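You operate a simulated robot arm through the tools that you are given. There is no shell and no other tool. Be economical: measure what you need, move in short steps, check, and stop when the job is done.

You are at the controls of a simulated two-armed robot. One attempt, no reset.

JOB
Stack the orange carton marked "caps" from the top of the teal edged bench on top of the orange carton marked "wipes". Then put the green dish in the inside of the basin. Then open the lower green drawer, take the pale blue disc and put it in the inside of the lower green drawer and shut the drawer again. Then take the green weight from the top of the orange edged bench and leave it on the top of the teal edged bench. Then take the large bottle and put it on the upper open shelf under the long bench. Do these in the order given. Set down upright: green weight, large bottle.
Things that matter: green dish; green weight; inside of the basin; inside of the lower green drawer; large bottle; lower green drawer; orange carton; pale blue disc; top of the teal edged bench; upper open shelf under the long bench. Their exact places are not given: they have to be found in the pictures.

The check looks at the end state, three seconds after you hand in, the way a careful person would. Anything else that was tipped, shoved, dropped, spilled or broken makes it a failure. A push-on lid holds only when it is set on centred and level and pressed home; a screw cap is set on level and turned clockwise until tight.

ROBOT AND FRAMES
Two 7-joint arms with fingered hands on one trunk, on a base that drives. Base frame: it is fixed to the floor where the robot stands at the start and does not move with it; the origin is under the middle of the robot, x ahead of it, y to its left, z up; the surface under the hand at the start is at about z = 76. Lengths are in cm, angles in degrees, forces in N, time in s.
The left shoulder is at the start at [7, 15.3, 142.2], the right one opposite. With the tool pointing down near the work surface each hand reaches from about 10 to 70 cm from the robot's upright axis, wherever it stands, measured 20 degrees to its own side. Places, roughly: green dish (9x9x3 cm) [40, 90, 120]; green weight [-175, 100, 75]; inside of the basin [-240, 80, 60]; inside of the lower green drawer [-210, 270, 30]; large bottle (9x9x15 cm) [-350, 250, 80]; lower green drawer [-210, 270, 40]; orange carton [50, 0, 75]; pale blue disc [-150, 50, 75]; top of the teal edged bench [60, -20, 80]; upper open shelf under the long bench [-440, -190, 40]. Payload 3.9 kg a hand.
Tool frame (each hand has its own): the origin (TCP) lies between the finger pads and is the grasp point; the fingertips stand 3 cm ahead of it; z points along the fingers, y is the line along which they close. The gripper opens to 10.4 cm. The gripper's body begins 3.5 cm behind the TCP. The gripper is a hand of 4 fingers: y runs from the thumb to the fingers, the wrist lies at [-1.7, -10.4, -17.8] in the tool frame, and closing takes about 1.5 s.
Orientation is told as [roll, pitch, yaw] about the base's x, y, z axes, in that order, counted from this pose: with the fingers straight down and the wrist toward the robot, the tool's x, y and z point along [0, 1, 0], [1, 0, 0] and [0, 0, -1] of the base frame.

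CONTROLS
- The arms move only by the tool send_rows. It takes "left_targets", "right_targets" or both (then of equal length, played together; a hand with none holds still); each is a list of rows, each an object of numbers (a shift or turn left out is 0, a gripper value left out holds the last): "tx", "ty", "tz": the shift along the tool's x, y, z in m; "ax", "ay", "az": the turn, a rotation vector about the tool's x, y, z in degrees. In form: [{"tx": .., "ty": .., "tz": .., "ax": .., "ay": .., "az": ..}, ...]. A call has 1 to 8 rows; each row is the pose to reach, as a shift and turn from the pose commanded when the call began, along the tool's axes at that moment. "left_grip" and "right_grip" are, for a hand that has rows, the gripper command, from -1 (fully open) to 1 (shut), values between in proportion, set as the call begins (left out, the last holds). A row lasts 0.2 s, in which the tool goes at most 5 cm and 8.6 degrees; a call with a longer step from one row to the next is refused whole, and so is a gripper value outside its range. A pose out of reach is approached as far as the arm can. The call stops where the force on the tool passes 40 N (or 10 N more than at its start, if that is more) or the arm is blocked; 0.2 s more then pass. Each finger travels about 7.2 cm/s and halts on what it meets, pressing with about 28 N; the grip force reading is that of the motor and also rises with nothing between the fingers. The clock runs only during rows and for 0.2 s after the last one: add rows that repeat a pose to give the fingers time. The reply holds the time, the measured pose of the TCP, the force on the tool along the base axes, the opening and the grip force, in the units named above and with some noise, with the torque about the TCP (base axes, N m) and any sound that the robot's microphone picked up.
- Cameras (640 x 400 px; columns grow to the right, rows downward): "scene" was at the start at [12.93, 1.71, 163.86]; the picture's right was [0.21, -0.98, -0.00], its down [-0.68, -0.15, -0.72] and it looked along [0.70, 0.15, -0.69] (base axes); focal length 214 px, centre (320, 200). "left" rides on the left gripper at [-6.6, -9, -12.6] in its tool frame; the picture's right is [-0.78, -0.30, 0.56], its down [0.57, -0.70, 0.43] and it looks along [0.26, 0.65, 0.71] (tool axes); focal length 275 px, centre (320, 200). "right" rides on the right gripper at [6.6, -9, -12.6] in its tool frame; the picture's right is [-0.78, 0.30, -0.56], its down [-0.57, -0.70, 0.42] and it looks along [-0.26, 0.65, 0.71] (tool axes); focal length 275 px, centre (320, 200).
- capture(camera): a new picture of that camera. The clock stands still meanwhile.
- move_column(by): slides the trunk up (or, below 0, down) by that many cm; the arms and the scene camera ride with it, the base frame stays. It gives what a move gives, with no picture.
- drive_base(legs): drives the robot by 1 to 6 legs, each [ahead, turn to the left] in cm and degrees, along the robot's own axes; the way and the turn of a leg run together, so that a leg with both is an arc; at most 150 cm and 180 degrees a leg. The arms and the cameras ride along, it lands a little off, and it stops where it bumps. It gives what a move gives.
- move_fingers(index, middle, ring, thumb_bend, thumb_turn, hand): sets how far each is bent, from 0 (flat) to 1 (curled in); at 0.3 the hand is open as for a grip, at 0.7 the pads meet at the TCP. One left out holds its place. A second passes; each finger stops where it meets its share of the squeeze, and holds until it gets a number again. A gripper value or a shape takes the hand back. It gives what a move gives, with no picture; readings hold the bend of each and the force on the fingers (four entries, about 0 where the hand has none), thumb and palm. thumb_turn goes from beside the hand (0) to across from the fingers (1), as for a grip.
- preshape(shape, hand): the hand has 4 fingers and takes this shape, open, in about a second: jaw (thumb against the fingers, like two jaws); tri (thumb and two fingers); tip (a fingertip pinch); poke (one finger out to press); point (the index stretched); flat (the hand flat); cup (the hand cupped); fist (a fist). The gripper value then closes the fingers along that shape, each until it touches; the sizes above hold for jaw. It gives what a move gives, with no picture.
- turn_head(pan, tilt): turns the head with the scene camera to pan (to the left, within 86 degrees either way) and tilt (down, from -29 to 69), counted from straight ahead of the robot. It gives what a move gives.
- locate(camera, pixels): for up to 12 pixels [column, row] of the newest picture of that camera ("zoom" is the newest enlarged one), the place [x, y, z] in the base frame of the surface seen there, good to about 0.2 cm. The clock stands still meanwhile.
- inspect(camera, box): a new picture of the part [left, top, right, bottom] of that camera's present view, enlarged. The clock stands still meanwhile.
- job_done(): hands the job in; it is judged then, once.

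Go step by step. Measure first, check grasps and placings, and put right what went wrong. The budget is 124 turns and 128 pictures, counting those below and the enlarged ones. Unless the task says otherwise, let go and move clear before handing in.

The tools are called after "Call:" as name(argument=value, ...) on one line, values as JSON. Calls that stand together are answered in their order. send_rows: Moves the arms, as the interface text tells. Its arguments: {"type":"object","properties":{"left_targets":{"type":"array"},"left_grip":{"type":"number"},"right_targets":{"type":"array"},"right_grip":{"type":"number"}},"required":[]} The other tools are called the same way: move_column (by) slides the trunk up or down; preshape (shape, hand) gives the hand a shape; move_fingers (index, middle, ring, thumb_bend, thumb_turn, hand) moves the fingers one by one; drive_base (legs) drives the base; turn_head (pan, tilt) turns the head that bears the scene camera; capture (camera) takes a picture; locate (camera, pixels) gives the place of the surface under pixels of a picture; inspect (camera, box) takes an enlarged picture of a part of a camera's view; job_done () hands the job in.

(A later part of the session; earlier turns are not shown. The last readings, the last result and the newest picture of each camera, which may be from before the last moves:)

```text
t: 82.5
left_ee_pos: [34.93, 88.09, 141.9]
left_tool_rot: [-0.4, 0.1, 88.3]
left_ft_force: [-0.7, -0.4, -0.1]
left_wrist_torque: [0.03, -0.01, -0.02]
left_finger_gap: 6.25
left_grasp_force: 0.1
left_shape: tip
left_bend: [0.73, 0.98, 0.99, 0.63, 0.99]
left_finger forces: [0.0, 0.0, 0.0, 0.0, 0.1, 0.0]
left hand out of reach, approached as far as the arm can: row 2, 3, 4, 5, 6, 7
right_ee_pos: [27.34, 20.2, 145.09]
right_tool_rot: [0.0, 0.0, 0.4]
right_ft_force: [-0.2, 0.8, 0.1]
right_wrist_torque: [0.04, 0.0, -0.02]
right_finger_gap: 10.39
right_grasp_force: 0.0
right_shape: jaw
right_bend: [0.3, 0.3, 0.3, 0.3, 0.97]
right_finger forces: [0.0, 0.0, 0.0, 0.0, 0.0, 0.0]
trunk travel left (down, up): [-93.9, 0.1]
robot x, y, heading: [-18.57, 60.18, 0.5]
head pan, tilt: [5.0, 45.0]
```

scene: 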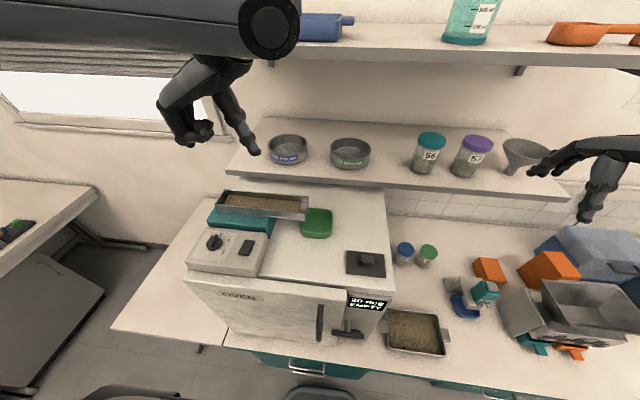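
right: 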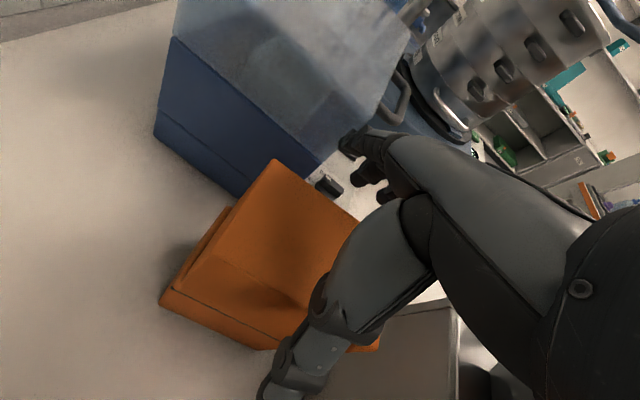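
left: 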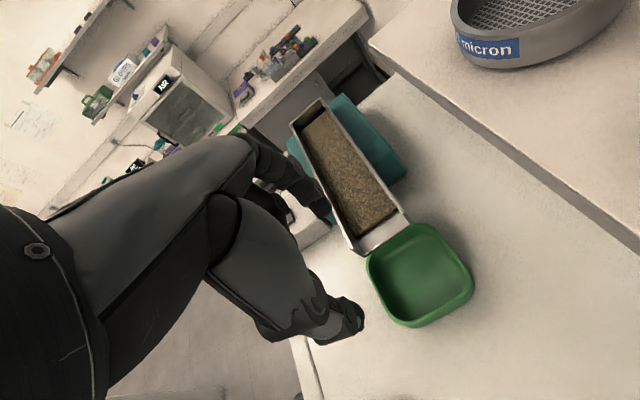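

Feeder and dish haven't moved. Yaw 88 at this height is beyond a joint limit, so I turn the left hand back to yaw ~45 and will pinch the near-right corner of the dish instead.

Call:
send_rows(left_targets=[{"az": 8.3, "ty": -0.01}, {"az": 16.6, "ty": -0.025}, {"az": 24.9, "ty": -0.04}, {"az": 33.2, "ty": -0.055}, {"az": 41.5, "ty": -0.07}, {"az": 43, "ty": -0.08, "tx": -0.02}, {"az": 43, "ty": -0.08, "tx": -0.03}, {"az": 43, "ty": -0.08, "tx": -0.03}])

Call:
capture(camera="left")

```text
t: 84.3
left_ee_pos: [37.61, 79.99, 141.79]
left_tool_rot: [-0.4, -0.1, 45.2]
left_ft_force: [0.0, -0.4, -0.1]
left_wrist_torque: [-0.03, -0.02, 0.01]
left_finger_gap: 6.24
left_grasp_force: 0.0
left_shape: tip
left_bend: [0.73, 0.98, 0.99, 0.63, 0.99]
left_finger forces: [0.0, 0.0, 0.0, 0.0, 0.0, 0.1]
right_ee_pos: [27.52, 20.24, 145.16]
right_tool_rot: [0.0, 0.0, 0.5]
right_ft_force: [0.4, 0.6, 0.5]
right_wrist_torque: [0.0, -0.02, -0.03]
right_finger_gap: 10.4
right_grasp_force: 0.1
right_shape: jaw
right_bend: [0.3, 0.3, 0.3, 0.3, 0.97]
right_finger forces: [0.1, 0.1, 0.0, 0.1, 0.0, 0.1]
trunk travel left (down, up): [-93.9, 0.1]
robot x, y, heading: [-18.46, 59.97, 0.7]
head pan, tilt: [5.0, 45.0]
```

```text
82 pictures are left
```

left: 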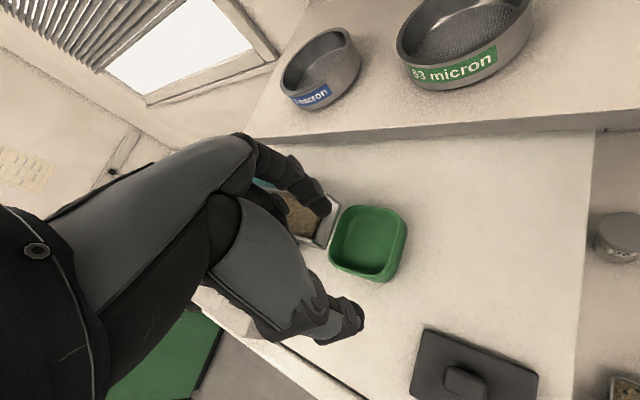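

Call:
locate(camera="left", pixels=[[385, 279], [332, 262], [405, 222], [345, 210], [358, 272], [395, 255], [362, 318], [322, 205], [340, 205], [318, 245]])

```text
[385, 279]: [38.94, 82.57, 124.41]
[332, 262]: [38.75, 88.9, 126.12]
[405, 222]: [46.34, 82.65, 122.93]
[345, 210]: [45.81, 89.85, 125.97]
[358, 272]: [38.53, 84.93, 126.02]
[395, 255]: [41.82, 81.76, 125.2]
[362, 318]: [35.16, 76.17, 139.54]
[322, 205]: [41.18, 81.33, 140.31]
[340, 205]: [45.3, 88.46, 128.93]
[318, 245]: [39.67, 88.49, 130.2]
```

The corner wall lies at about (39.4, 82.6), rim z 126. I shift there and lower to z≈129, index inside, thumb outside.

Call:
send_rows(left_targets=[{"tx": 0.005, "ty": 0.031}, {"tx": 0.005, "ty": 0.031, "tz": 0.04}, {"tx": 0.005, "ty": 0.031, "tz": 0.08}, {"tx": 0.005, "ty": 0.031, "tz": 0.11}, {"tx": 0.005, "ty": 0.031, "tz": 0.125}, {"tx": 0.005, "ty": 0.031, "tz": 0.125}])

Call:
capture(camera="left")

```text
t: 85.7
left_ee_pos: [37.79, 84.31, 130.5]
left_tool_rot: [-0.4, -0.1, 45.3]
left_ft_force: [-0.2, 0.6, 1.1]
left_wrist_torque: [-0.03, 0.02, -0.01]
left_finger_gap: 6.23
left_grasp_force: 0.0
left_shape: tip
left_bend: [0.73, 0.98, 0.99, 0.63, 0.99]
left_finger forces: [0.0, 0.0, 0.0, 0.0, 0.1, 0.0]
left hand out of reach, approached as far as the arm can: row 3, 4, 5, 6
right_ee_pos: [27.7, 20.18, 145.11]
right_tool_rot: [0.0, 0.1, 0.5]
right_ft_force: [-0.5, 0.1, -0.9]
right_wrist_torque: [-0.02, 0.01, -0.02]
right_finger_gap: 10.39
right_grasp_force: 0.0
right_shape: jaw
right_bend: [0.3, 0.3, 0.3, 0.3, 0.97]
right_finger forces: [0.0, 0.0, 0.1, 0.0, 0.0, 0.0]
trunk travel left (down, up): [-93.9, 0.1]
robot x, y, heading: [-18.45, 60.24, 0.4]
head pan, tilt: [5.0, 45.0]
```

```text
81 pictures are left
```

left: 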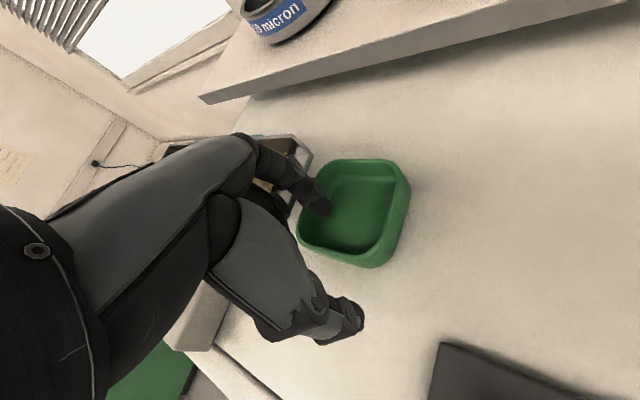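

Lowering at this yaw also hits the limit. A right-hand pinch on the near wall at yaw 0 is cleaner (its curled fingers face away from the trough), so I raise the left hand and drive the robot ~40 cm to the left.

Call:
send_rows(left_targets=[{"tz": -0.04}, {"tz": -0.08}, {"tz": -0.12, "az": 8}, {"tz": -0.16, "az": 16}, {"tz": -0.2, "az": 24}, {"tz": -0.22, "ty": -0.03, "az": 32}, {"tz": -0.22, "ty": -0.06, "az": 40}, {"tz": -0.22, "ty": -0.06, "az": 45}])

Call:
preshape(hand="right", shape="tip")

Call:
drive_base(legs=[[-18, 0], [0, 90], [40, 0], [0, -90], [22, 0]])

Call:
send_rows(right_targets=[{"tx": 0.04}, {"tx": 0.08}, {"tx": 0.12}, {"tx": 0.16}, {"tx": 0.2}, {"tx": 0.24}, {"tx": 0.26}, {"tx": 0.26}], right_grip=-0.2)

Call:
capture(camera="right")

Call:
capture(camera="scene")

```text
t: 87.5
left_ee_pos: [33.29, 80.24, 152.23]
left_tool_rot: [-0.1, -0.2, 0.3]
left_ft_force: [0.8, 0.7, 0.2]
left_wrist_torque: [0.0, 0.0, -0.01]
left_finger_gap: 6.25
left_grasp_force: 0.0
left_shape: tip
left_bend: [0.73, 0.98, 0.99, 0.63, 0.99]
left_finger forces: [0.1, 0.0, 0.1, 0.0, 0.1, 0.0]
right_ee_pos: [27.71, 20.28, 145.08]
right_tool_rot: [0.0, 0.2, 0.5]
right_ft_force: [-1.2, 0.6, -0.8]
right_wrist_torque: [0.0, -0.02, 0.0]
right_finger_gap: 10.39
right_grasp_force: 0.1
right_shape: jaw
right_bend: [0.3, 0.3, 0.3, 0.3, 0.97]
right_finger forces: [0.0, 0.0, 0.1, 0.1, 0.0, 0.0]
trunk travel left (down, up): [-93.9, 0.1]
robot x, y, heading: [-18.46, 60.37, 0.7]
head pan, tilt: [5.0, 45.0]
```

```text
t: 88.4
left_ee_pos: [33.26, 80.03, 152.08]
left_tool_rot: [-0.2, -0.3, 0.2]
left_ft_force: [0.8, -0.4, 0.1]
left_wrist_torque: [0.01, -0.01, 0.0]
left_finger_gap: 6.25
left_grasp_force: 0.0
left_shape: tip
left_bend: [0.73, 0.98, 0.99, 0.63, 0.99]
left_finger forces: [0.0, 0.0, 0.0, 0.0, 0.0, 0.0]
right_ee_pos: [27.77, 20.17, 145.11]
right_tool_rot: [-0.1, 0.1, 0.5]
right_ft_force: [0.1, -0.9, -0.2]
right_wrist_torque: [-0.01, 0.02, 0.01]
right_finger_gap: 10.4
right_grasp_force: 0.0
right_shape: tip
right_bend: [0.3, 0.98, 0.99, 0.3, 0.97]
right_finger forces: [0.1, 0.0, 0.0, 0.1, 0.0, 0.1]
trunk travel left (down, up): [-93.9, 0.1]
robot x, y, heading: [-18.66, 60.17, 0.3]
head pan, tilt: [5.0, 45.0]
```

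```text
t: 101.0
left_ee_pos: [36.15, 119.03, 152.38]
left_tool_rot: [-0.2, -0.6, -0.7]
left_ft_force: [0.2, 0.0, -0.2]
left_wrist_torque: [-0.01, 0.0, -0.02]
left_finger_gap: 6.26
left_grasp_force: 0.1
left_shape: tip
left_bend: [0.73, 0.98, 0.99, 0.63, 0.99]
left_finger forces: [0.0, 0.0, 0.0, 0.1, 0.0, 0.0]
right_ee_pos: [29.51, 59.18, 145.34]
right_tool_rot: [0.1, -0.2, -0.5]
right_ft_force: [-0.4, 0.5, -0.3]
right_wrist_torque: [0.01, -0.03, 0.0]
right_finger_gap: 10.4
right_grasp_force: 0.0
right_shape: tip
right_bend: [0.3, 0.98, 0.99, 0.3, 0.97]
right_finger forces: [0.0, 0.0, 0.0, 0.0, 0.1, 0.0]
trunk travel left (down, up): [-93.9, 0.1]
robot x, y, heading: [-15.26, 100.09, -0.4]
head pan, tilt: [5.0, 45.0]
```

```text
t: 102.8
left_ee_pos: [36.89, 119.01, 152.2]
left_tool_rot: [-0.1, -0.3, -0.7]
left_ft_force: [-0.2, 0.3, 0.8]
left_wrist_torque: [0.01, -0.01, 0.01]
left_finger_gap: 6.24
left_grasp_force: 0.0
left_shape: tip
left_bend: [0.73, 0.98, 0.99, 0.63, 0.99]
left_finger forces: [0.0, 0.0, 0.1, 0.0, 0.1, 0.1]
right_ee_pos: [30.32, 85.03, 145.16]
right_tool_rot: [0.0, 0.0, -0.6]
right_ft_force: [-0.1, -1.0, 0.2]
right_wrist_torque: [0.0, -0.04, -0.02]
right_finger_gap: 6.28
right_grasp_force: 0.0
right_shape: tip
right_bend: [0.73, 0.98, 0.99, 0.63, 0.99]
right_finger forces: [0.0, 0.0, 0.0, 0.0, 0.1, 0.0]
trunk travel left (down, up): [-93.9, 0.1]
robot x, y, heading: [-15.19, 99.9, -0.2]
head pan, tilt: [5.0, 45.0]
```

```text
80 pictures are left
```

right: 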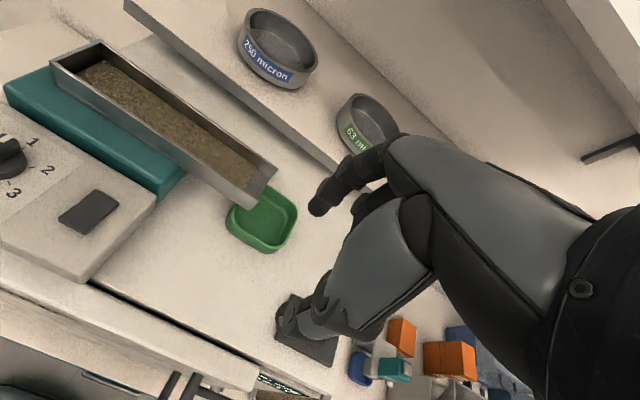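

```text
79 pictures are left
```

scene: 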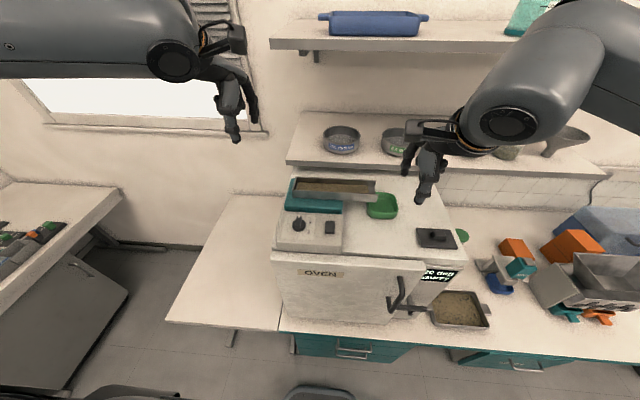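

Right hand is aligned at y 85. I move 8.5 cm forward to straddle the near wall (x≈38.8) and lower to z≈129.

Call:
send_rows(right_targets=[{"ty": 0.04}, {"ty": 0.085}, {"ty": 0.085, "tz": 0.04}, {"ty": 0.085, "tz": 0.08}, {"ty": 0.085, "tz": 0.12}, {"ty": 0.085, "tz": 0.16}, {"ty": 0.085, "tz": 0.16}])

Call:
capture(camera="right")

```text
t: 104.4
left_ee_pos: [36.59, 118.88, 152.23]
left_tool_rot: [-0.2, -0.4, -0.6]
left_ft_force: [0.8, 0.7, -0.8]
left_wrist_torque: [0.0, -0.02, -0.03]
left_finger_gap: 6.22
left_grasp_force: 0.2
left_shape: tip
left_bend: [0.73, 0.98, 0.99, 0.63, 0.99]
left_finger forces: [0.1, 0.1, 0.0, 0.1, 0.0, 0.0]
right_ee_pos: [38.92, 84.81, 129.19]
right_tool_rot: [0.0, 0.0, -0.5]
right_ft_force: [-0.1, 0.1, -0.2]
right_wrist_torque: [0.0, -0.01, 0.01]
right_finger_gap: 6.28
right_grasp_force: 0.0
right_shape: tip
right_bend: [0.73, 0.98, 0.99, 0.63, 0.99]
right_finger forces: [0.1, 0.1, 0.0, 0.0, 0.0, 0.1]
trunk travel left (down, up): [-93.9, 0.1]
robot x, y, heading: [-15.01, 99.42, -0.7]
head pan, tilt: [5.0, 45.0]
```

```text
78 pictures are left
```

right: 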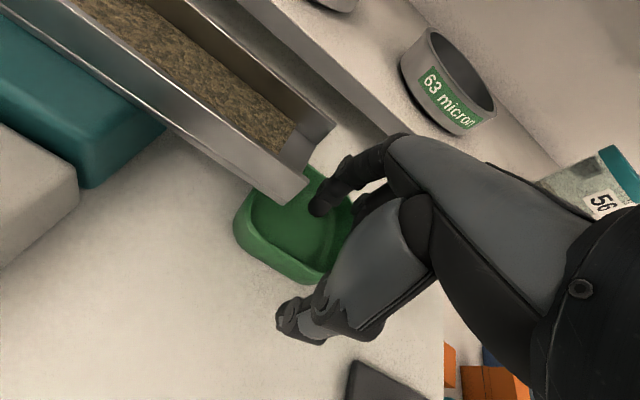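

Reached exactly. I check the index, thumb and trough end positions before going down.

Call:
locate(camera="right", pixels=[[318, 212], [285, 322], [303, 187], [282, 205], [300, 265], [265, 255], [270, 225], [312, 280]])

Call:
inspect(camera="scene", box=[330, 160, 470, 260])

```text
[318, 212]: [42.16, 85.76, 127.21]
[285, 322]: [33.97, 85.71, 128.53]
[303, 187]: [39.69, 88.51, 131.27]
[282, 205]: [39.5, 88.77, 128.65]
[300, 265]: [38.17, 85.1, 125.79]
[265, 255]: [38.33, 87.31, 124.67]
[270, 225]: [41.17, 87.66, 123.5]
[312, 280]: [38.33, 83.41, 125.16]
```

```text
4.00 times, centred on (400, 210) of scene
```

zoom: 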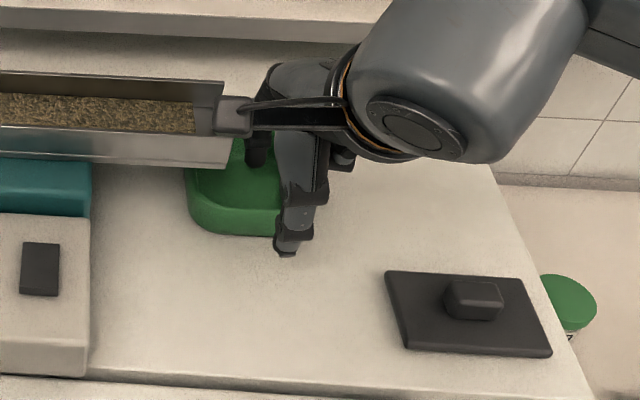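

Clear. I lower 2.9 cm and close the pinch on the near wall.

Call:
send_rows(right_targets=[{"tx": -0.003, "tz": 0.015}, {"tx": -0.003, "tz": 0.029}, {"tx": -0.003, "tz": 0.029}])

Call:
send_rows(right_targets=[{}, {}, {}, {}, {}, {}], right_grip=1)

Call:
capture(camera="right")

```text
t: 105.2
left_ee_pos: [36.47, 118.97, 152.37]
left_tool_rot: [-0.2, -0.5, -0.7]
left_ft_force: [-0.7, 0.4, 0.4]
left_wrist_torque: [-0.06, 0.01, -0.01]
left_finger_gap: 6.23
left_grasp_force: 0.1
left_shape: tip
left_bend: [0.73, 0.98, 0.99, 0.63, 0.99]
left_finger forces: [0.0, 0.0, 0.0, 0.0, 0.0, 0.0]
right_ee_pos: [38.72, 84.73, 126.5]
right_tool_rot: [0.1, -0.5, -0.6]
right_ft_force: [-1.1, -2.2, 19.8]
right_wrist_torque: [0.21, -0.83, -0.08]
right_finger_gap: 6.33
right_grasp_force: 0.0
right_shape: tip
right_bend: [0.73, 0.98, 0.99, 0.63, 0.99]
right_finger forces: [19.1, 0.0, 0.0, 0.0, 0.0, 0.1]
trunk travel left (down, up): [-93.9, 0.1]
robot x, y, heading: [-15.18, 99.92, -0.4]
head pan, tilt: [5.0, 45.0]
```

```text
t: 106.6
left_ee_pos: [36.11, 119.07, 152.33]
left_tool_rot: [-0.2, -0.6, -0.7]
left_ft_force: [-0.4, 0.3, 0.6]
left_wrist_torque: [0.0, 0.0, -0.03]
left_finger_gap: 6.27
left_grasp_force: 0.0
left_shape: tip
left_bend: [0.73, 0.98, 0.99, 0.63, 0.99]
left_finger forces: [0.1, 0.0, 0.1, 0.1, 0.0, 0.0]
right_ee_pos: [38.44, 84.85, 126.33]
right_tool_rot: [-0.1, -0.2, -0.5]
right_ft_force: [-6.7, -0.7, 22.7]
right_wrist_torque: [0.11, -0.22, -0.13]
right_finger_gap: 1.08
right_grasp_force: 27.9
right_shape: tip
right_bend: [0.75, 1.0, 1.0, 0.53, 1.0]
right_finger forces: [31.0, 0.0, 0.0, 0.0, 29.0, 0.0]
trunk travel left (down, up): [-93.9, 0.1]
robot x, y, heading: [-15.37, 100.05, -0.6]
head pan, tilt: [5.0, 45.0]
```

```text
76 pictures are left
```

right: 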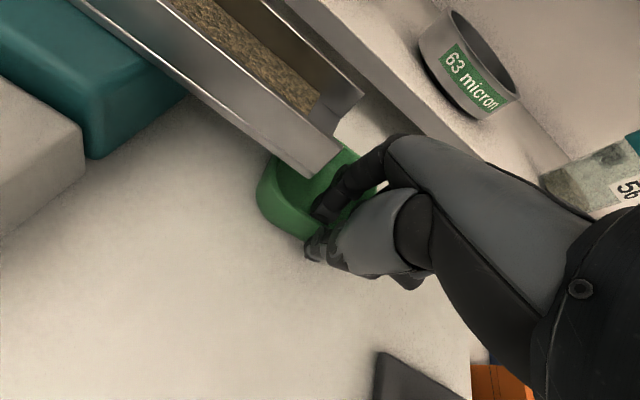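

The wall is pinched (gap 1.1, 28 N). I raise 0.6 cm and slide 6.5 cm to the right out from under the trough, then lift.

Call:
send_rows(right_targets=[{"tz": -0.006}, {"tz": -0.006, "tx": -0.02}, {"tz": -0.006, "tx": -0.045}, {"tz": -0.007, "tx": -0.07}, {"tz": -0.03, "tx": -0.075}, {"tz": -0.06, "tx": -0.075}, {"tz": -0.1, "tx": -0.075}, {"tz": -0.14, "tx": -0.075}])

Call:
capture(camera="right")

Call:
capture(camera="scene")

```text
t: 108.4
left_ee_pos: [36.72, 118.99, 152.14]
left_tool_rot: [-0.2, -0.2, -0.6]
left_ft_force: [-1.5, 0.2, -0.1]
left_wrist_torque: [-0.03, -0.01, 0.0]
left_finger_gap: 6.26
left_grasp_force: 0.1
left_shape: tip
left_bend: [0.73, 0.98, 0.99, 0.63, 0.99]
left_finger forces: [0.1, 0.0, 0.0, 0.0, 0.1, 0.1]
right_ee_pos: [38.94, 77.09, 140.21]
right_tool_rot: [0.0, 0.2, -0.5]
right_ft_force: [0.2, -0.1, -0.4]
right_wrist_torque: [0.01, 0.03, -0.02]
right_finger_gap: 0.83
right_grasp_force: 28.0
right_shape: tip
right_bend: [0.75, 1.0, 1.0, 0.52, 1.0]
right_finger forces: [22.3, 0.1, 0.0, 0.0, 22.1, 0.0]
trunk travel left (down, up): [-93.9, 0.1]
robot x, y, heading: [-15.17, 100.07, -0.4]
head pan, tilt: [5.0, 45.0]
```

```text
75 pictures are left
```

right: 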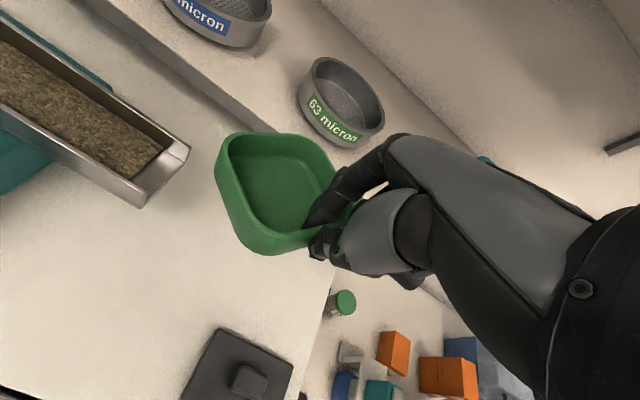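

```text
74 pictures are left
```

scene: 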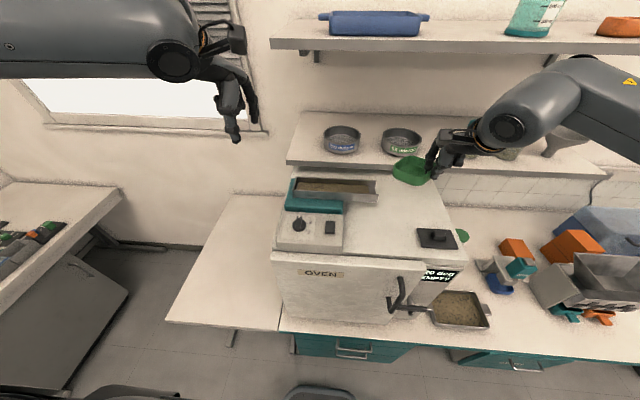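

The dish is held. I back off and turn round to look at the basin side of the room (basin around x -240, orange bench from x≈-125).

Call:
drive_base(legs=[[-18, 0], [0, 178]])

Call:
turn_head(pan=0, tilt=25)

Call:
capture(camera="scene")

```text
t: 117.0
left_ee_pos: [-87.31, 86.74, 152.2]
left_tool_rot: [-0.2, -0.4, 173.4]
left_ft_force: [0.2, -0.1, -0.2]
left_wrist_torque: [0.01, -0.01, 0.02]
left_finger_gap: 6.24
left_grasp_force: 0.2
left_shape: tip
left_bend: [0.73, 0.98, 0.99, 0.63, 0.99]
left_finger forces: [0.0, 0.1, 0.0, 0.0, 0.0, 0.1]
right_ee_pos: [-85.05, 128.6, 140.12]
right_tool_rot: [-0.1, 0.1, 173.6]
right_ft_force: [-0.9, 0.2, -1.1]
right_wrist_torque: [0.0, 0.01, -0.02]
right_finger_gap: 0.85
right_grasp_force: 28.2
right_shape: tip
right_bend: [0.75, 1.0, 1.0, 0.52, 1.0]
right_finger forces: [21.6, 0.0, 0.0, 0.0, 21.6, 0.0]
trunk travel left (down, up): [-93.9, 0.1]
robot x, y, heading: [-33.88, 100.2, 173.7]
head pan, tilt: [5.0, 45.0]
```

```text
t: 117.9
left_ee_pos: [-87.2, 86.72, 152.21]
left_tool_rot: [-0.2, -0.4, 173.5]
left_ft_force: [0.4, -0.1, 0.0]
left_wrist_torque: [-0.01, -0.01, 0.02]
left_finger_gap: 6.25
left_grasp_force: 0.1
left_shape: tip
left_bend: [0.73, 0.98, 0.99, 0.63, 0.99]
left_finger forces: [0.1, 0.0, 0.1, 0.1, 0.0, 0.0]
right_ee_pos: [-84.99, 128.62, 140.14]
right_tool_rot: [0.1, 0.1, 173.7]
right_ft_force: [0.4, -0.2, 0.0]
right_wrist_torque: [0.05, -0.03, 0.01]
right_finger_gap: 0.85
right_grasp_force: 28.2
right_shape: tip
right_bend: [0.75, 1.0, 1.0, 0.52, 1.0]
right_finger forces: [21.6, 0.0, 0.0, 0.0, 21.5, 0.0]
trunk travel left (down, up): [-93.9, 0.1]
robot x, y, heading: [-33.62, 100.01, 173.5]
head pan, tilt: [0.0, 25.0]
```

```text
73 pictures are left
```

scene: 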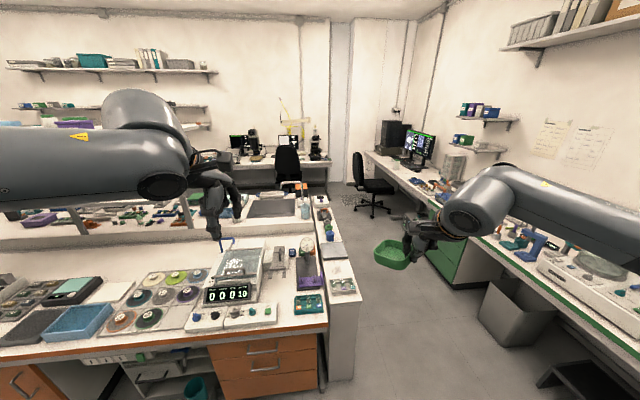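

The orange-edged island is ahead. I locate its features: a sink-like patch (270,208), weights, disc candidates, and edges.

Call:
locate(camera="scene", pixels=[[270, 208], [235, 265], [160, 298], [345, 270], [330, 330], [355, 375], [305, 305], [282, 258], [307, 245], [430, 250], [325, 200], [60, 325]])

Call:
inspect(camera="scene", box=[190, 170, 370, 340])

Call:
inspect(camera="scene", box=[0, 230, 220, 370])

```text
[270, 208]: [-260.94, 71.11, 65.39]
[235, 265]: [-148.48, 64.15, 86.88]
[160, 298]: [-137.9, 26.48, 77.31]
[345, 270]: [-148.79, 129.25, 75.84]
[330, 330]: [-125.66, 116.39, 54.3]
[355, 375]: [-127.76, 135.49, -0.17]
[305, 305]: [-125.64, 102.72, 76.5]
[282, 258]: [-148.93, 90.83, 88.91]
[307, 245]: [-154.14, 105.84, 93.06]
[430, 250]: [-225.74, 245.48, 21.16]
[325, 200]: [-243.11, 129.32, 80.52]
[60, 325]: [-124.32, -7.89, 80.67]
```

```text
2.35 times, centred on (280, 255) of scene
```

zoom: 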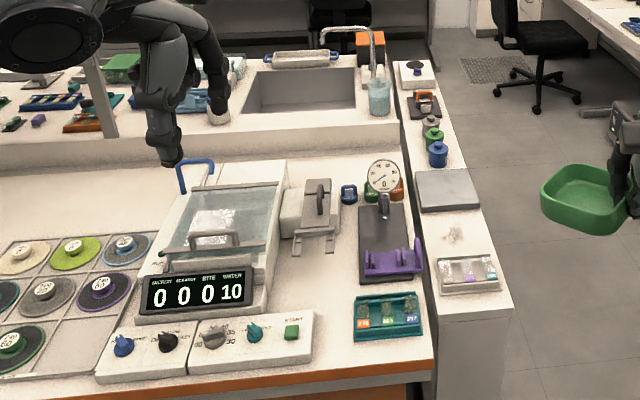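

```text
2.86 times, centred on (110, 300) of scene
```

zoom: 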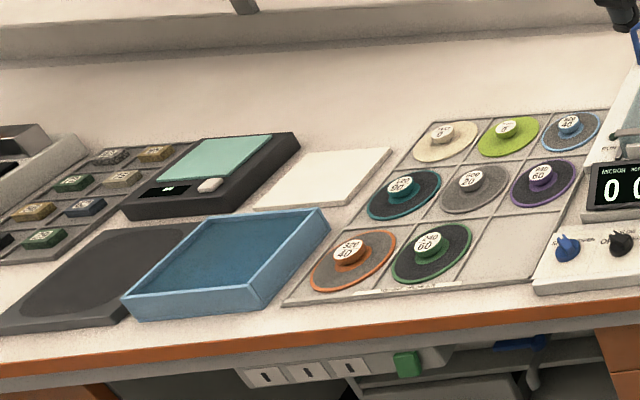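

The basin lies on the island's far half around (-261,71). I measure its rim corners and the ledge near the end to choose a standing place.

Call:
inspect(camera="scene", box=[220, 160, 360, 250])

Call:
locate(camera="zoom", pixels=[[122, 200], [270, 245], [298, 150], [160, 150], [280, 170], [200, 190], [285, 180], [160, 122], [320, 170], [345, 250], [375, 240], [318, 120]])

```text
4.44 times, centred on (290, 205) of scene
```

zoom: 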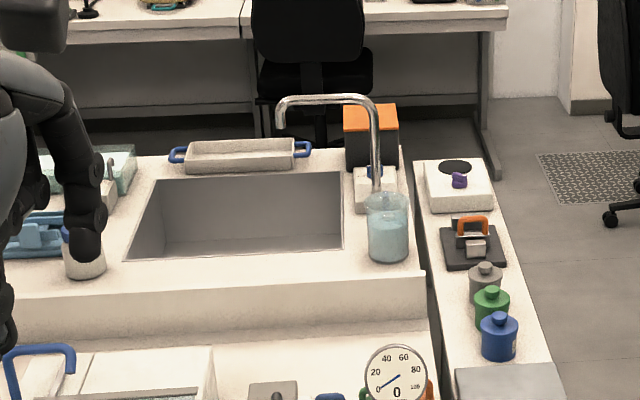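

```text
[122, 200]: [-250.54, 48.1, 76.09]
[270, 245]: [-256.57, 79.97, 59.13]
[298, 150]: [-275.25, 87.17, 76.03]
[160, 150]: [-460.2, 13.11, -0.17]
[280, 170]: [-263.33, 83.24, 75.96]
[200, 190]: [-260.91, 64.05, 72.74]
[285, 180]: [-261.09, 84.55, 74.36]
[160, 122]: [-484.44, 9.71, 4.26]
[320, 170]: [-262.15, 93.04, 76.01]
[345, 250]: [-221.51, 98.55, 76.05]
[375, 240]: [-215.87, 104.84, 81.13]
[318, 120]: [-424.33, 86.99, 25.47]
```

The basin (x≈-262..-234, y≈52..93, rim z 76, floor 59) is best reached from the far aisle, since the beaker and tap stand on the end side. I drive around the island's end along y≈190 to x≈-310.

Call:
drive_base(legs=[[0, -51.5], [106, 0], [0, 58], [110, 0], [110, 0]])

Call:
turn_head(pan=75, tilt=28)

Call:
capture(camera="scene")

```text
t: 138.7
left_ee_pos: [-361.29, 154.83, 152.1]
left_tool_rot: [-0.3, -0.4, -176.2]
left_ft_force: [1.5, 0.1, 0.3]
left_wrist_torque: [-0.01, 0.0, 0.0]
left_finger_gap: 6.23
left_grasp_force: 0.1
left_shape: tip
left_bend: [0.73, 0.98, 0.99, 0.63, 0.99]
left_finger forces: [0.0, 0.1, 0.0, 0.0, 0.0, 0.1]
right_ee_pos: [-366.63, 196.56, 140.18]
right_tool_rot: [0.0, 0.0, -176.1]
right_ft_force: [0.7, -0.7, -0.5]
right_wrist_torque: [0.01, 0.02, 0.05]
right_finger_gap: 0.88
right_grasp_force: 27.6
right_shape: tip
right_bend: [0.75, 1.0, 1.0, 0.52, 1.0]
right_finger forces: [21.4, 0.0, 0.0, 0.1, 21.3, 0.0]
trunk travel left (down, up): [-93.9, 0.1]
robot x, y, heading: [-311.11, 178.05, -176.2]
head pan, tilt: [0.0, 25.0]
```

```text
t: 140.2
left_ee_pos: [-361.34, 154.93, 152.14]
left_tool_rot: [-0.1, -0.4, -176.4]
left_ft_force: [0.3, -0.3, 0.2]
left_wrist_torque: [0.01, 0.01, -0.01]
left_finger_gap: 6.25
left_grasp_force: 0.2
left_shape: tip
left_bend: [0.73, 0.98, 0.99, 0.63, 0.99]
left_finger forces: [0.1, 0.1, 0.0, 0.0, 0.1, 0.0]
right_ee_pos: [-366.74, 196.57, 140.14]
right_tool_rot: [0.0, 0.0, -176.0]
right_ft_force: [-0.1, 0.2, -1.1]
right_wrist_torque: [0.03, 0.01, 0.01]
right_finger_gap: 0.87
right_grasp_force: 27.9
right_shape: tip
right_bend: [0.75, 1.0, 1.0, 0.52, 1.0]
right_finger forces: [21.4, 0.0, 0.0, 0.0, 21.3, 0.0]
trunk travel left (down, up): [-93.9, 0.1]
robot x, y, heading: [-311.02, 177.96, -176.2]
head pan, tilt: [75.0, 28.0]
```

```text
69 pictures are left
```

scene: 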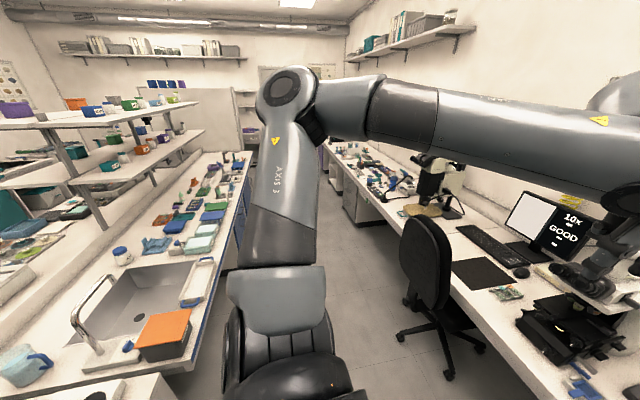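

The far aisle is visible with a chair at (430,280). I measure aisle edges, chair, sink and tap.

Call:
locate(camera="scene", pixels=[[150, 265], [212, 270], [135, 320], [75, 335], [105, 280], [175, 340], [210, 310], [400, 335], [405, 245], [330, 350], [375, 180], [160, 300]])

```text
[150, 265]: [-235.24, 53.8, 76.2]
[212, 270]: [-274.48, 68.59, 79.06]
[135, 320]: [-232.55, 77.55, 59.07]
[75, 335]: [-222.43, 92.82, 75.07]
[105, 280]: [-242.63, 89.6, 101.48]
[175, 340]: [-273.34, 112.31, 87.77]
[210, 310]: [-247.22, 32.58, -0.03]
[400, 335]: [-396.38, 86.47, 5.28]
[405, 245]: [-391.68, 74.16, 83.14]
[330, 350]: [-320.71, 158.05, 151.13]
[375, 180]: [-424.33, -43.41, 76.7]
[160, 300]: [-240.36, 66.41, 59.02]
```

Sink floor 59, spout at (-243,90,z101), chair at x<-391. I drive into the aisle to about (-310,83) and turn to face +x.

Call:
drive_base(legs=[[0, 86.2], [95, 0], [0, 90]])

Call:
turn_head(pan=-10, tilt=48)

Call:
capture(camera="scene")

```text
t: 152.6
left_ee_pos: [-259.68, 100.27, 152.18]
left_tool_rot: [-0.1, -0.2, -1.6]
left_ft_force: [0.4, 0.0, 0.7]
left_wrist_torque: [0.03, 0.03, -0.02]
left_finger_gap: 6.25
left_grasp_force: 0.1
left_shape: tip
left_bend: [0.73, 0.98, 0.99, 0.63, 0.99]
left_finger forces: [0.0, 0.1, 0.0, 0.1, 0.0, 0.0]
right_ee_pos: [-258.13, 58.43, 140.1]
right_tool_rot: [-0.1, 0.0, -1.5]
right_ft_force: [-0.3, 0.2, -1.4]
right_wrist_torque: [-0.01, 0.0, -0.03]
right_finger_gap: 0.85
right_grasp_force: 28.3
right_shape: tip
right_bend: [0.75, 1.0, 1.0, 0.52, 1.0]
right_finger forces: [21.0, 0.0, 0.1, 0.1, 20.8, 0.0]
trunk travel left (down, up): [-93.9, 0.1]
robot x, y, heading: [-311.97, 82.38, -1.1]
head pan, tilt: [75.0, 28.0]
```

```text
t: 154.2
left_ee_pos: [-259.72, 100.38, 152.24]
left_tool_rot: [-0.2, -0.3, -1.6]
left_ft_force: [-0.2, -0.5, 0.3]
left_wrist_torque: [-0.02, 0.0, -0.02]
left_finger_gap: 6.22
left_grasp_force: 0.1
left_shape: tip
left_bend: [0.73, 0.98, 0.99, 0.63, 0.99]
left_finger forces: [0.0, 0.0, 0.0, 0.1, 0.0, 0.0]
right_ee_pos: [-258.21, 58.43, 140.08]
right_tool_rot: [0.0, 0.1, -1.4]
right_ft_force: [-0.4, 0.0, -0.9]
right_wrist_torque: [0.04, 0.01, -0.01]
right_finger_gap: 0.83
right_grasp_force: 27.7
right_shape: tip
right_bend: [0.75, 1.0, 1.0, 0.52, 1.0]
right_finger forces: [21.1, 0.1, 0.0, 0.0, 20.9, 0.0]
trunk travel left (down, up): [-93.9, 0.1]
robot x, y, heading: [-311.93, 82.34, -1.4]
head pan, tilt: [-10.0, 48.0]
```

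```text
68 pictures are left
```

scene: 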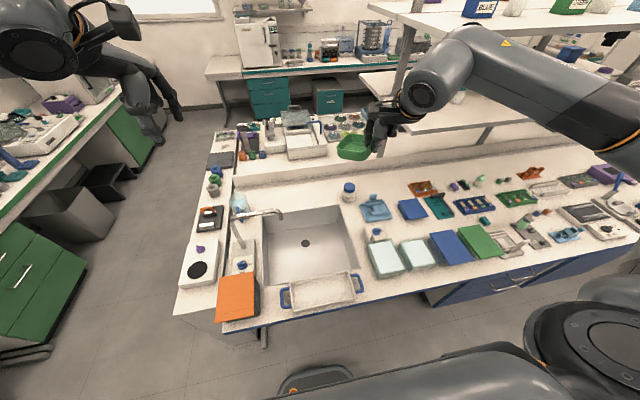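

Good view of the sink (265–360, 205–290), drain (305,243). I measure corners and the tray.

Call:
locate(camera="scene", pixels=[[266, 218], [338, 206], [360, 278], [265, 287], [305, 243], [322, 283], [280, 212], [370, 215], [325, 235], [340, 262]])

```text
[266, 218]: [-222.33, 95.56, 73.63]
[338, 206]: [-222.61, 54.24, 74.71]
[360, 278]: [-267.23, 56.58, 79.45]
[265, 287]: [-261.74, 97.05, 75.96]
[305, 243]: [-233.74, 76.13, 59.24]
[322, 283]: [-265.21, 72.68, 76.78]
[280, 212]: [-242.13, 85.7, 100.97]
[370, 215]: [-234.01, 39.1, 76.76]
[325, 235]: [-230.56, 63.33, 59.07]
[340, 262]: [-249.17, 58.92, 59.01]
```

I drive 4 cm closer, lower the trunk 25 cm, and bring the dish over the basin centre, then down to about z 80.

Call:
drive_base(legs=[[4, 1.4]])

Call:
move_column(by=-25)

Call:
send_rows(right_targets=[{"tx": 0.03, "ty": 0.02}, {"tx": 0.07, "ty": 0.04}, {"tx": 0.07, "ty": 0.04, "tz": 0.05}, {"tx": 0.07, "ty": 0.04, "tz": 0.1}, {"tx": 0.07, "ty": 0.04, "tz": 0.15}, {"tx": 0.07, "ty": 0.04, "tz": 0.2}, {"tx": 0.07, "ty": 0.04, "tz": 0.25}, {"tx": 0.07, "ty": 0.04, "tz": 0.27}])

Call:
capture(camera="scene")

```text
t: 155.1
left_ee_pos: [-256.73, 101.41, 152.63]
left_tool_rot: [-0.2, -0.7, -0.3]
left_ft_force: [0.9, 0.9, -0.5]
left_wrist_torque: [-0.01, 0.0, -0.03]
left_finger_gap: 6.23
left_grasp_force: 0.0
left_shape: tip
left_bend: [0.73, 0.98, 0.99, 0.63, 0.99]
left_finger forces: [0.1, 0.0, 0.0, 0.0, 0.0, 0.1]
right_ee_pos: [-254.3, 59.55, 140.43]
right_tool_rot: [-0.1, -0.2, 0.0]
right_ft_force: [0.0, 0.7, -1.1]
right_wrist_torque: [0.01, 0.04, 0.02]
right_finger_gap: 0.85
right_grasp_force: 27.8
right_shape: tip
right_bend: [0.75, 1.0, 1.0, 0.52, 1.0]
right_finger forces: [21.3, 0.1, 0.0, 0.1, 21.0, 0.0]
trunk travel left (down, up): [-93.9, 0.1]
robot x, y, heading: [-308.26, 82.28, -0.1]
head pan, tilt: [-10.0, 48.0]
```

```text
t: 157.7
left_ee_pos: [-256.25, 101.68, 127.34]
left_tool_rot: [-0.2, -0.4, -0.3]
left_ft_force: [-0.5, 0.5, -0.1]
left_wrist_torque: [-0.02, -0.02, -0.02]
left_finger_gap: 6.23
left_grasp_force: 0.0
left_shape: tip
left_bend: [0.73, 0.98, 0.99, 0.63, 0.99]
left_finger forces: [0.0, 0.0, 0.0, 0.0, 0.0, 0.0]
right_ee_pos: [-253.88, 59.62, 115.23]
right_tool_rot: [0.0, -0.2, -0.1]
right_ft_force: [0.3, -0.8, -0.8]
right_wrist_torque: [-0.02, 0.03, -0.03]
right_finger_gap: 0.85
right_grasp_force: 28.0
right_shape: tip
right_bend: [0.75, 1.0, 1.0, 0.52, 1.0]
right_finger forces: [21.4, 0.0, 0.0, 0.1, 21.3, 0.1]
trunk travel left (down, up): [-68.9, 25.1]
robot x, y, heading: [-307.84, 82.09, -0.1]
head pan, tilt: [-10.0, 48.0]
```

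```text
t: 159.5
left_ee_pos: [-256.24, 101.6, 127.32]
left_tool_rot: [-0.3, -0.5, -0.4]
left_ft_force: [0.2, 0.1, 0.2]
left_wrist_torque: [0.02, -0.04, 0.03]
left_finger_gap: 6.29
left_grasp_force: 0.0
left_shape: tip
left_bend: [0.73, 0.98, 0.99, 0.63, 0.99]
left_finger forces: [0.1, 0.1, 0.0, 0.0, 0.0, 0.0]
right_ee_pos: [-250.08, 66.68, 88.1]
right_tool_rot: [0.0, 0.0, -0.1]
right_ft_force: [0.2, 0.6, -0.4]
right_wrist_torque: [-0.02, 0.01, 0.01]
right_finger_gap: 0.81
right_grasp_force: 28.4
right_shape: tip
right_bend: [0.75, 1.0, 1.0, 0.52, 1.0]
right_finger forces: [21.8, 0.0, 0.1, 0.1, 21.7, 0.0]
trunk travel left (down, up): [-68.9, 25.1]
robot x, y, heading: [-307.81, 82.37, 0.0]
head pan, tilt: [-10.0, 48.0]
```

```text
67 pictures are left
```

scene: 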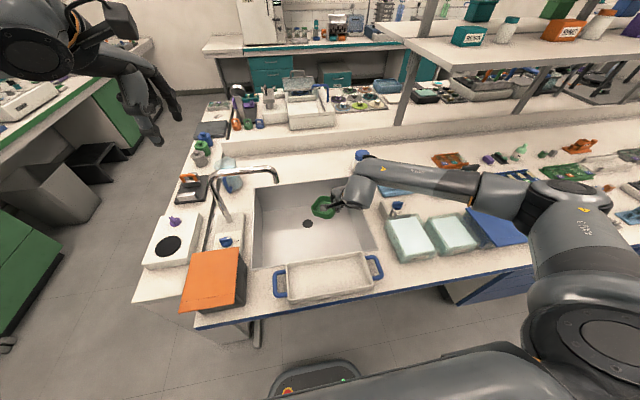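

The dish is over the sink. I check the forearm height versus the jar beside it before lowering the last 25 cm.

Call:
locate(camera="scene", pixels=[[397, 207], [420, 185], [480, 190], [530, 205], [355, 190], [362, 154], [410, 235], [500, 225]])

```text
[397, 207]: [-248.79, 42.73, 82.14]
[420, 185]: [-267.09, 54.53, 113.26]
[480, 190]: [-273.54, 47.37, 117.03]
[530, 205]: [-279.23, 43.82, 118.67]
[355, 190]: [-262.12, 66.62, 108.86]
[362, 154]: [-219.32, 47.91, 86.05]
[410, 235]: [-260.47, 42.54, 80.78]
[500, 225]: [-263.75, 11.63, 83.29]
```

The arm will straighten as it goes down, so the forearm should stay clear. I lower 17 cm first and look.

Call:
send_rows(right_targets=[{"ty": 0.015, "tz": 0.04}, {"ty": 0.025, "tz": 0.08}, {"ty": 0.025, "tz": 0.12}, {"ty": 0.025, "tz": 0.16}, {"ty": 0.025, "tz": 0.18}, {"ty": 0.025, "tz": 0.18}])

Call:
inspect(camera="scene", box=[220, 120, 480, 310])

Call:
capture(camera="right")

```text
t: 160.9
left_ee_pos: [-256.36, 101.49, 127.36]
left_tool_rot: [-0.1, -0.5, -0.3]
left_ft_force: [0.4, -0.4, -0.1]
left_wrist_torque: [0.01, -0.02, -0.02]
left_finger_gap: 6.26
left_grasp_force: 0.0
left_shape: tip
left_bend: [0.73, 0.98, 0.99, 0.63, 0.99]
left_finger forces: [0.2, 0.1, 0.1, 0.0, 0.0, 0.1]
right_ee_pos: [-247.36, 66.53, 70.24]
right_tool_rot: [0.1, -0.1, -0.1]
right_ft_force: [0.6, 0.7, -0.8]
right_wrist_torque: [0.01, 0.0, 0.02]
right_finger_gap: 0.8
right_grasp_force: 27.6
right_shape: tip
right_bend: [0.75, 1.0, 1.0, 0.52, 1.0]
right_finger forces: [22.0, 0.1, 0.0, 0.0, 21.9, 0.0]
trunk travel left (down, up): [-68.9, 25.1]
robot x, y, heading: [-307.64, 82.58, 0.1]
head pan, tilt: [-10.0, 48.0]
```

```text
2.11 times, centred on (350, 215) of scene
```

zoom: 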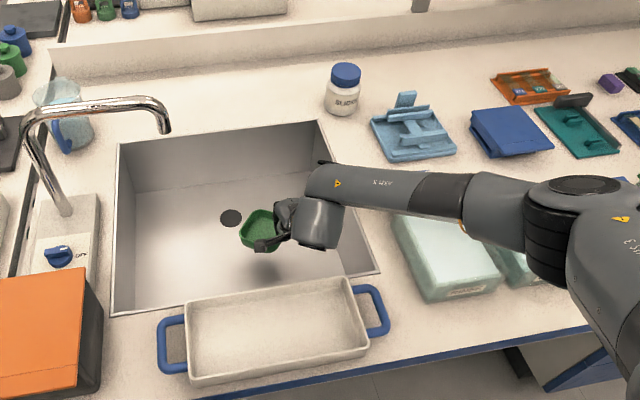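

```text
65 pictures are left
```

right: 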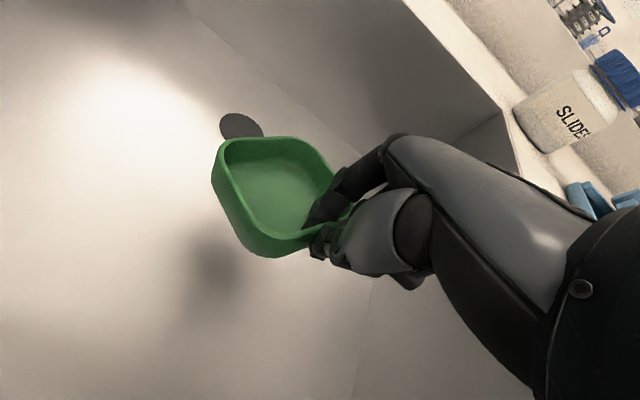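

Dish well inside the basin; I verify forearm clearance over the glassy box and continue.

Call:
locate(camera="zoom", pixels=[[400, 190], [480, 205], [500, 240], [445, 265], [420, 225], [545, 260], [325, 245]])

Call:
locate(camera="right", pixels=[[240, 255], [216, 190], [225, 150], [265, 250], [200, 260]])

```text
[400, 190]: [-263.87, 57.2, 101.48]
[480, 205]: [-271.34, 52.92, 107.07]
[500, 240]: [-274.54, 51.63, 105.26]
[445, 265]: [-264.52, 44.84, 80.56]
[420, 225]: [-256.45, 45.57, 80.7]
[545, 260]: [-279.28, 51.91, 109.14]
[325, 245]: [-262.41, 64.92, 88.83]
```

```text
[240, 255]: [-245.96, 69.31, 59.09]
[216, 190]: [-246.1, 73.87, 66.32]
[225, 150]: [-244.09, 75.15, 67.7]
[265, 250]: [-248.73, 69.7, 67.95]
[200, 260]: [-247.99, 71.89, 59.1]
```

Clear. I lower to contact with the basin floor.

Call:
send_rows(right_targets=[{"tz": 0.03}, {"tz": 0.055}, {"tz": 0.066}, {"tz": 0.072}, {"tz": 0.076}])

Call:
capture(camera="right")

```text
t: 162.1
left_ee_pos: [-256.34, 101.56, 127.33]
left_tool_rot: [-0.2, -0.5, -0.3]
left_ft_force: [0.5, -0.1, -0.1]
left_wrist_torque: [0.0, 0.02, -0.03]
left_finger_gap: 6.24
left_grasp_force: 0.0
left_shape: tip
left_bend: [0.73, 0.98, 0.99, 0.63, 0.99]
left_finger forces: [0.0, 0.0, 0.0, 0.0, 0.0, 0.1]
right_ee_pos: [-247.34, 66.39, 62.86]
right_tool_rot: [0.0, -0.1, -0.1]
right_ft_force: [0.2, -0.5, 0.8]
right_wrist_torque: [0.11, -0.05, -0.01]
right_finger_gap: 0.76
right_grasp_force: 28.3
right_shape: tip
right_bend: [0.75, 1.0, 1.0, 0.52, 1.0]
right_finger forces: [23.1, 0.0, 0.1, 0.0, 23.6, 0.0]
trunk travel left (down, up): [-68.9, 25.1]
robot x, y, heading: [-308.27, 82.36, -0.2]
head pan, tilt: [-10.0, 48.0]
```

```text
64 pictures are left
```

right: 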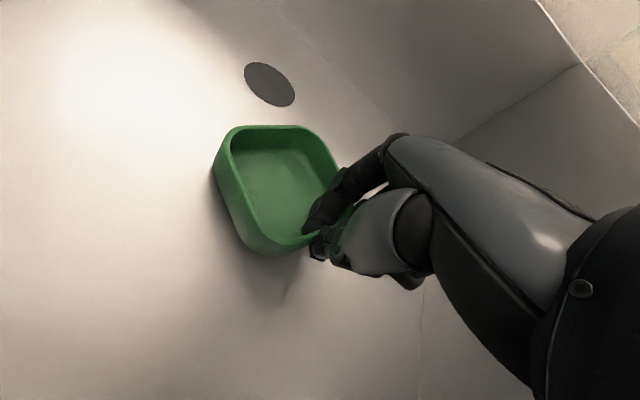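

Contact felt; I open to the same width as before and rise.

Call:
send_rows(right_targets=[{"tz": 0.003}, {"tz": 0.003}, {"tz": 0.003}, {"tz": 0.003}], right_grip=-0.2)

Call:
send_rows(right_targets=[{"tz": -0.03}, {"tz": -0.07}, {"tz": -0.12}, {"tz": -0.17}, {"tz": -0.22}, {"tz": -0.27}, {"tz": -0.32}, {"tz": -0.36}])

Call:
move_column(by=20)

Call:
capture(camera="scene")

```text
t: 163.1
left_ee_pos: [-256.54, 101.68, 127.5]
left_tool_rot: [-0.3, -0.6, -0.3]
left_ft_force: [-0.1, 0.2, -0.1]
left_wrist_torque: [0.01, 0.03, 0.01]
left_finger_gap: 6.22
left_grasp_force: 0.0
left_shape: tip
left_bend: [0.73, 0.98, 0.99, 0.63, 0.99]
left_finger forces: [0.0, 0.0, 0.0, 0.0, 0.0, 0.0]
right_ee_pos: [-247.39, 66.6, 62.58]
right_tool_rot: [0.1, -0.2, -0.1]
right_ft_force: [-3.3, -0.3, 10.6]
right_wrist_torque: [0.15, -0.34, 0.02]
right_finger_gap: 5.86
right_grasp_force: 0.3
right_shape: tip
right_bend: [0.74, 0.98, 0.99, 0.63, 0.99]
right_finger forces: [10.7, 0.1, 0.0, 0.0, 0.0, 0.1]
trunk travel left (down, up): [-68.9, 25.1]
robot x, y, heading: [-307.85, 82.25, 0.0]
head pan, tilt: [-10.0, 48.0]
```

```text
t: 164.9
left_ee_pos: [-256.35, 101.64, 127.31]
left_tool_rot: [-0.3, -0.4, -0.2]
left_ft_force: [0.1, 0.3, 0.9]
left_wrist_torque: [0.0, -0.03, 0.02]
left_finger_gap: 6.25
left_grasp_force: 0.2
left_shape: tip
left_bend: [0.73, 0.98, 0.99, 0.63, 0.99]
left_finger forces: [0.1, 0.1, 0.0, 0.0, 0.1, 0.0]
right_ee_pos: [-247.56, 66.69, 98.39]
right_tool_rot: [-0.1, 0.0, -0.1]
right_ft_force: [-0.2, 0.3, 0.0]
right_wrist_torque: [0.01, -0.01, 0.03]
right_finger_gap: 6.2
right_grasp_force: 0.1
right_shape: tip
right_bend: [0.73, 0.98, 0.99, 0.63, 0.99]
right_finger forces: [0.0, 0.0, 0.0, 0.1, 0.0, 0.0]
trunk travel left (down, up): [-68.9, 25.1]
robot x, y, heading: [-307.98, 82.17, 0.1]
head pan, tilt: [-10.0, 48.0]
```

```text
t: 167.0
left_ee_pos: [-256.4, 101.49, 147.36]
left_tool_rot: [-0.3, -0.5, -0.3]
left_ft_force: [-0.9, -0.1, -0.4]
left_wrist_torque: [-0.02, 0.0, -0.01]
left_finger_gap: 6.25
left_grasp_force: 0.1
left_shape: tip
left_bend: [0.73, 0.98, 0.99, 0.63, 0.99]
left_finger forces: [0.0, 0.1, 0.1, 0.0, 0.0, 0.0]
right_ee_pos: [-247.49, 66.75, 118.17]
right_tool_rot: [0.0, 0.0, 0.0]
right_ft_force: [0.6, -0.8, -0.3]
right_wrist_torque: [-0.04, 0.02, 0.01]
right_finger_gap: 6.2
right_grasp_force: 0.0
right_shape: tip
right_bend: [0.73, 0.98, 0.99, 0.63, 0.99]
right_finger forces: [0.1, 0.1, 0.0, 0.1, 0.0, 0.1]
trunk travel left (down, up): [-88.9, 5.1]
robot x, y, heading: [-308.04, 82.29, -0.1]
head pan, tilt: [-10.0, 48.0]
```

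```text
63 pictures are left
```

scene: 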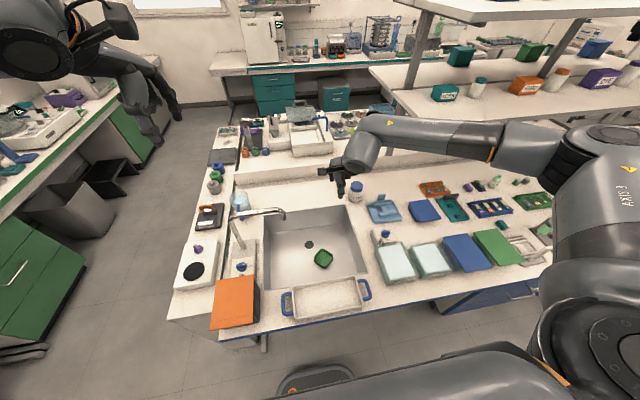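

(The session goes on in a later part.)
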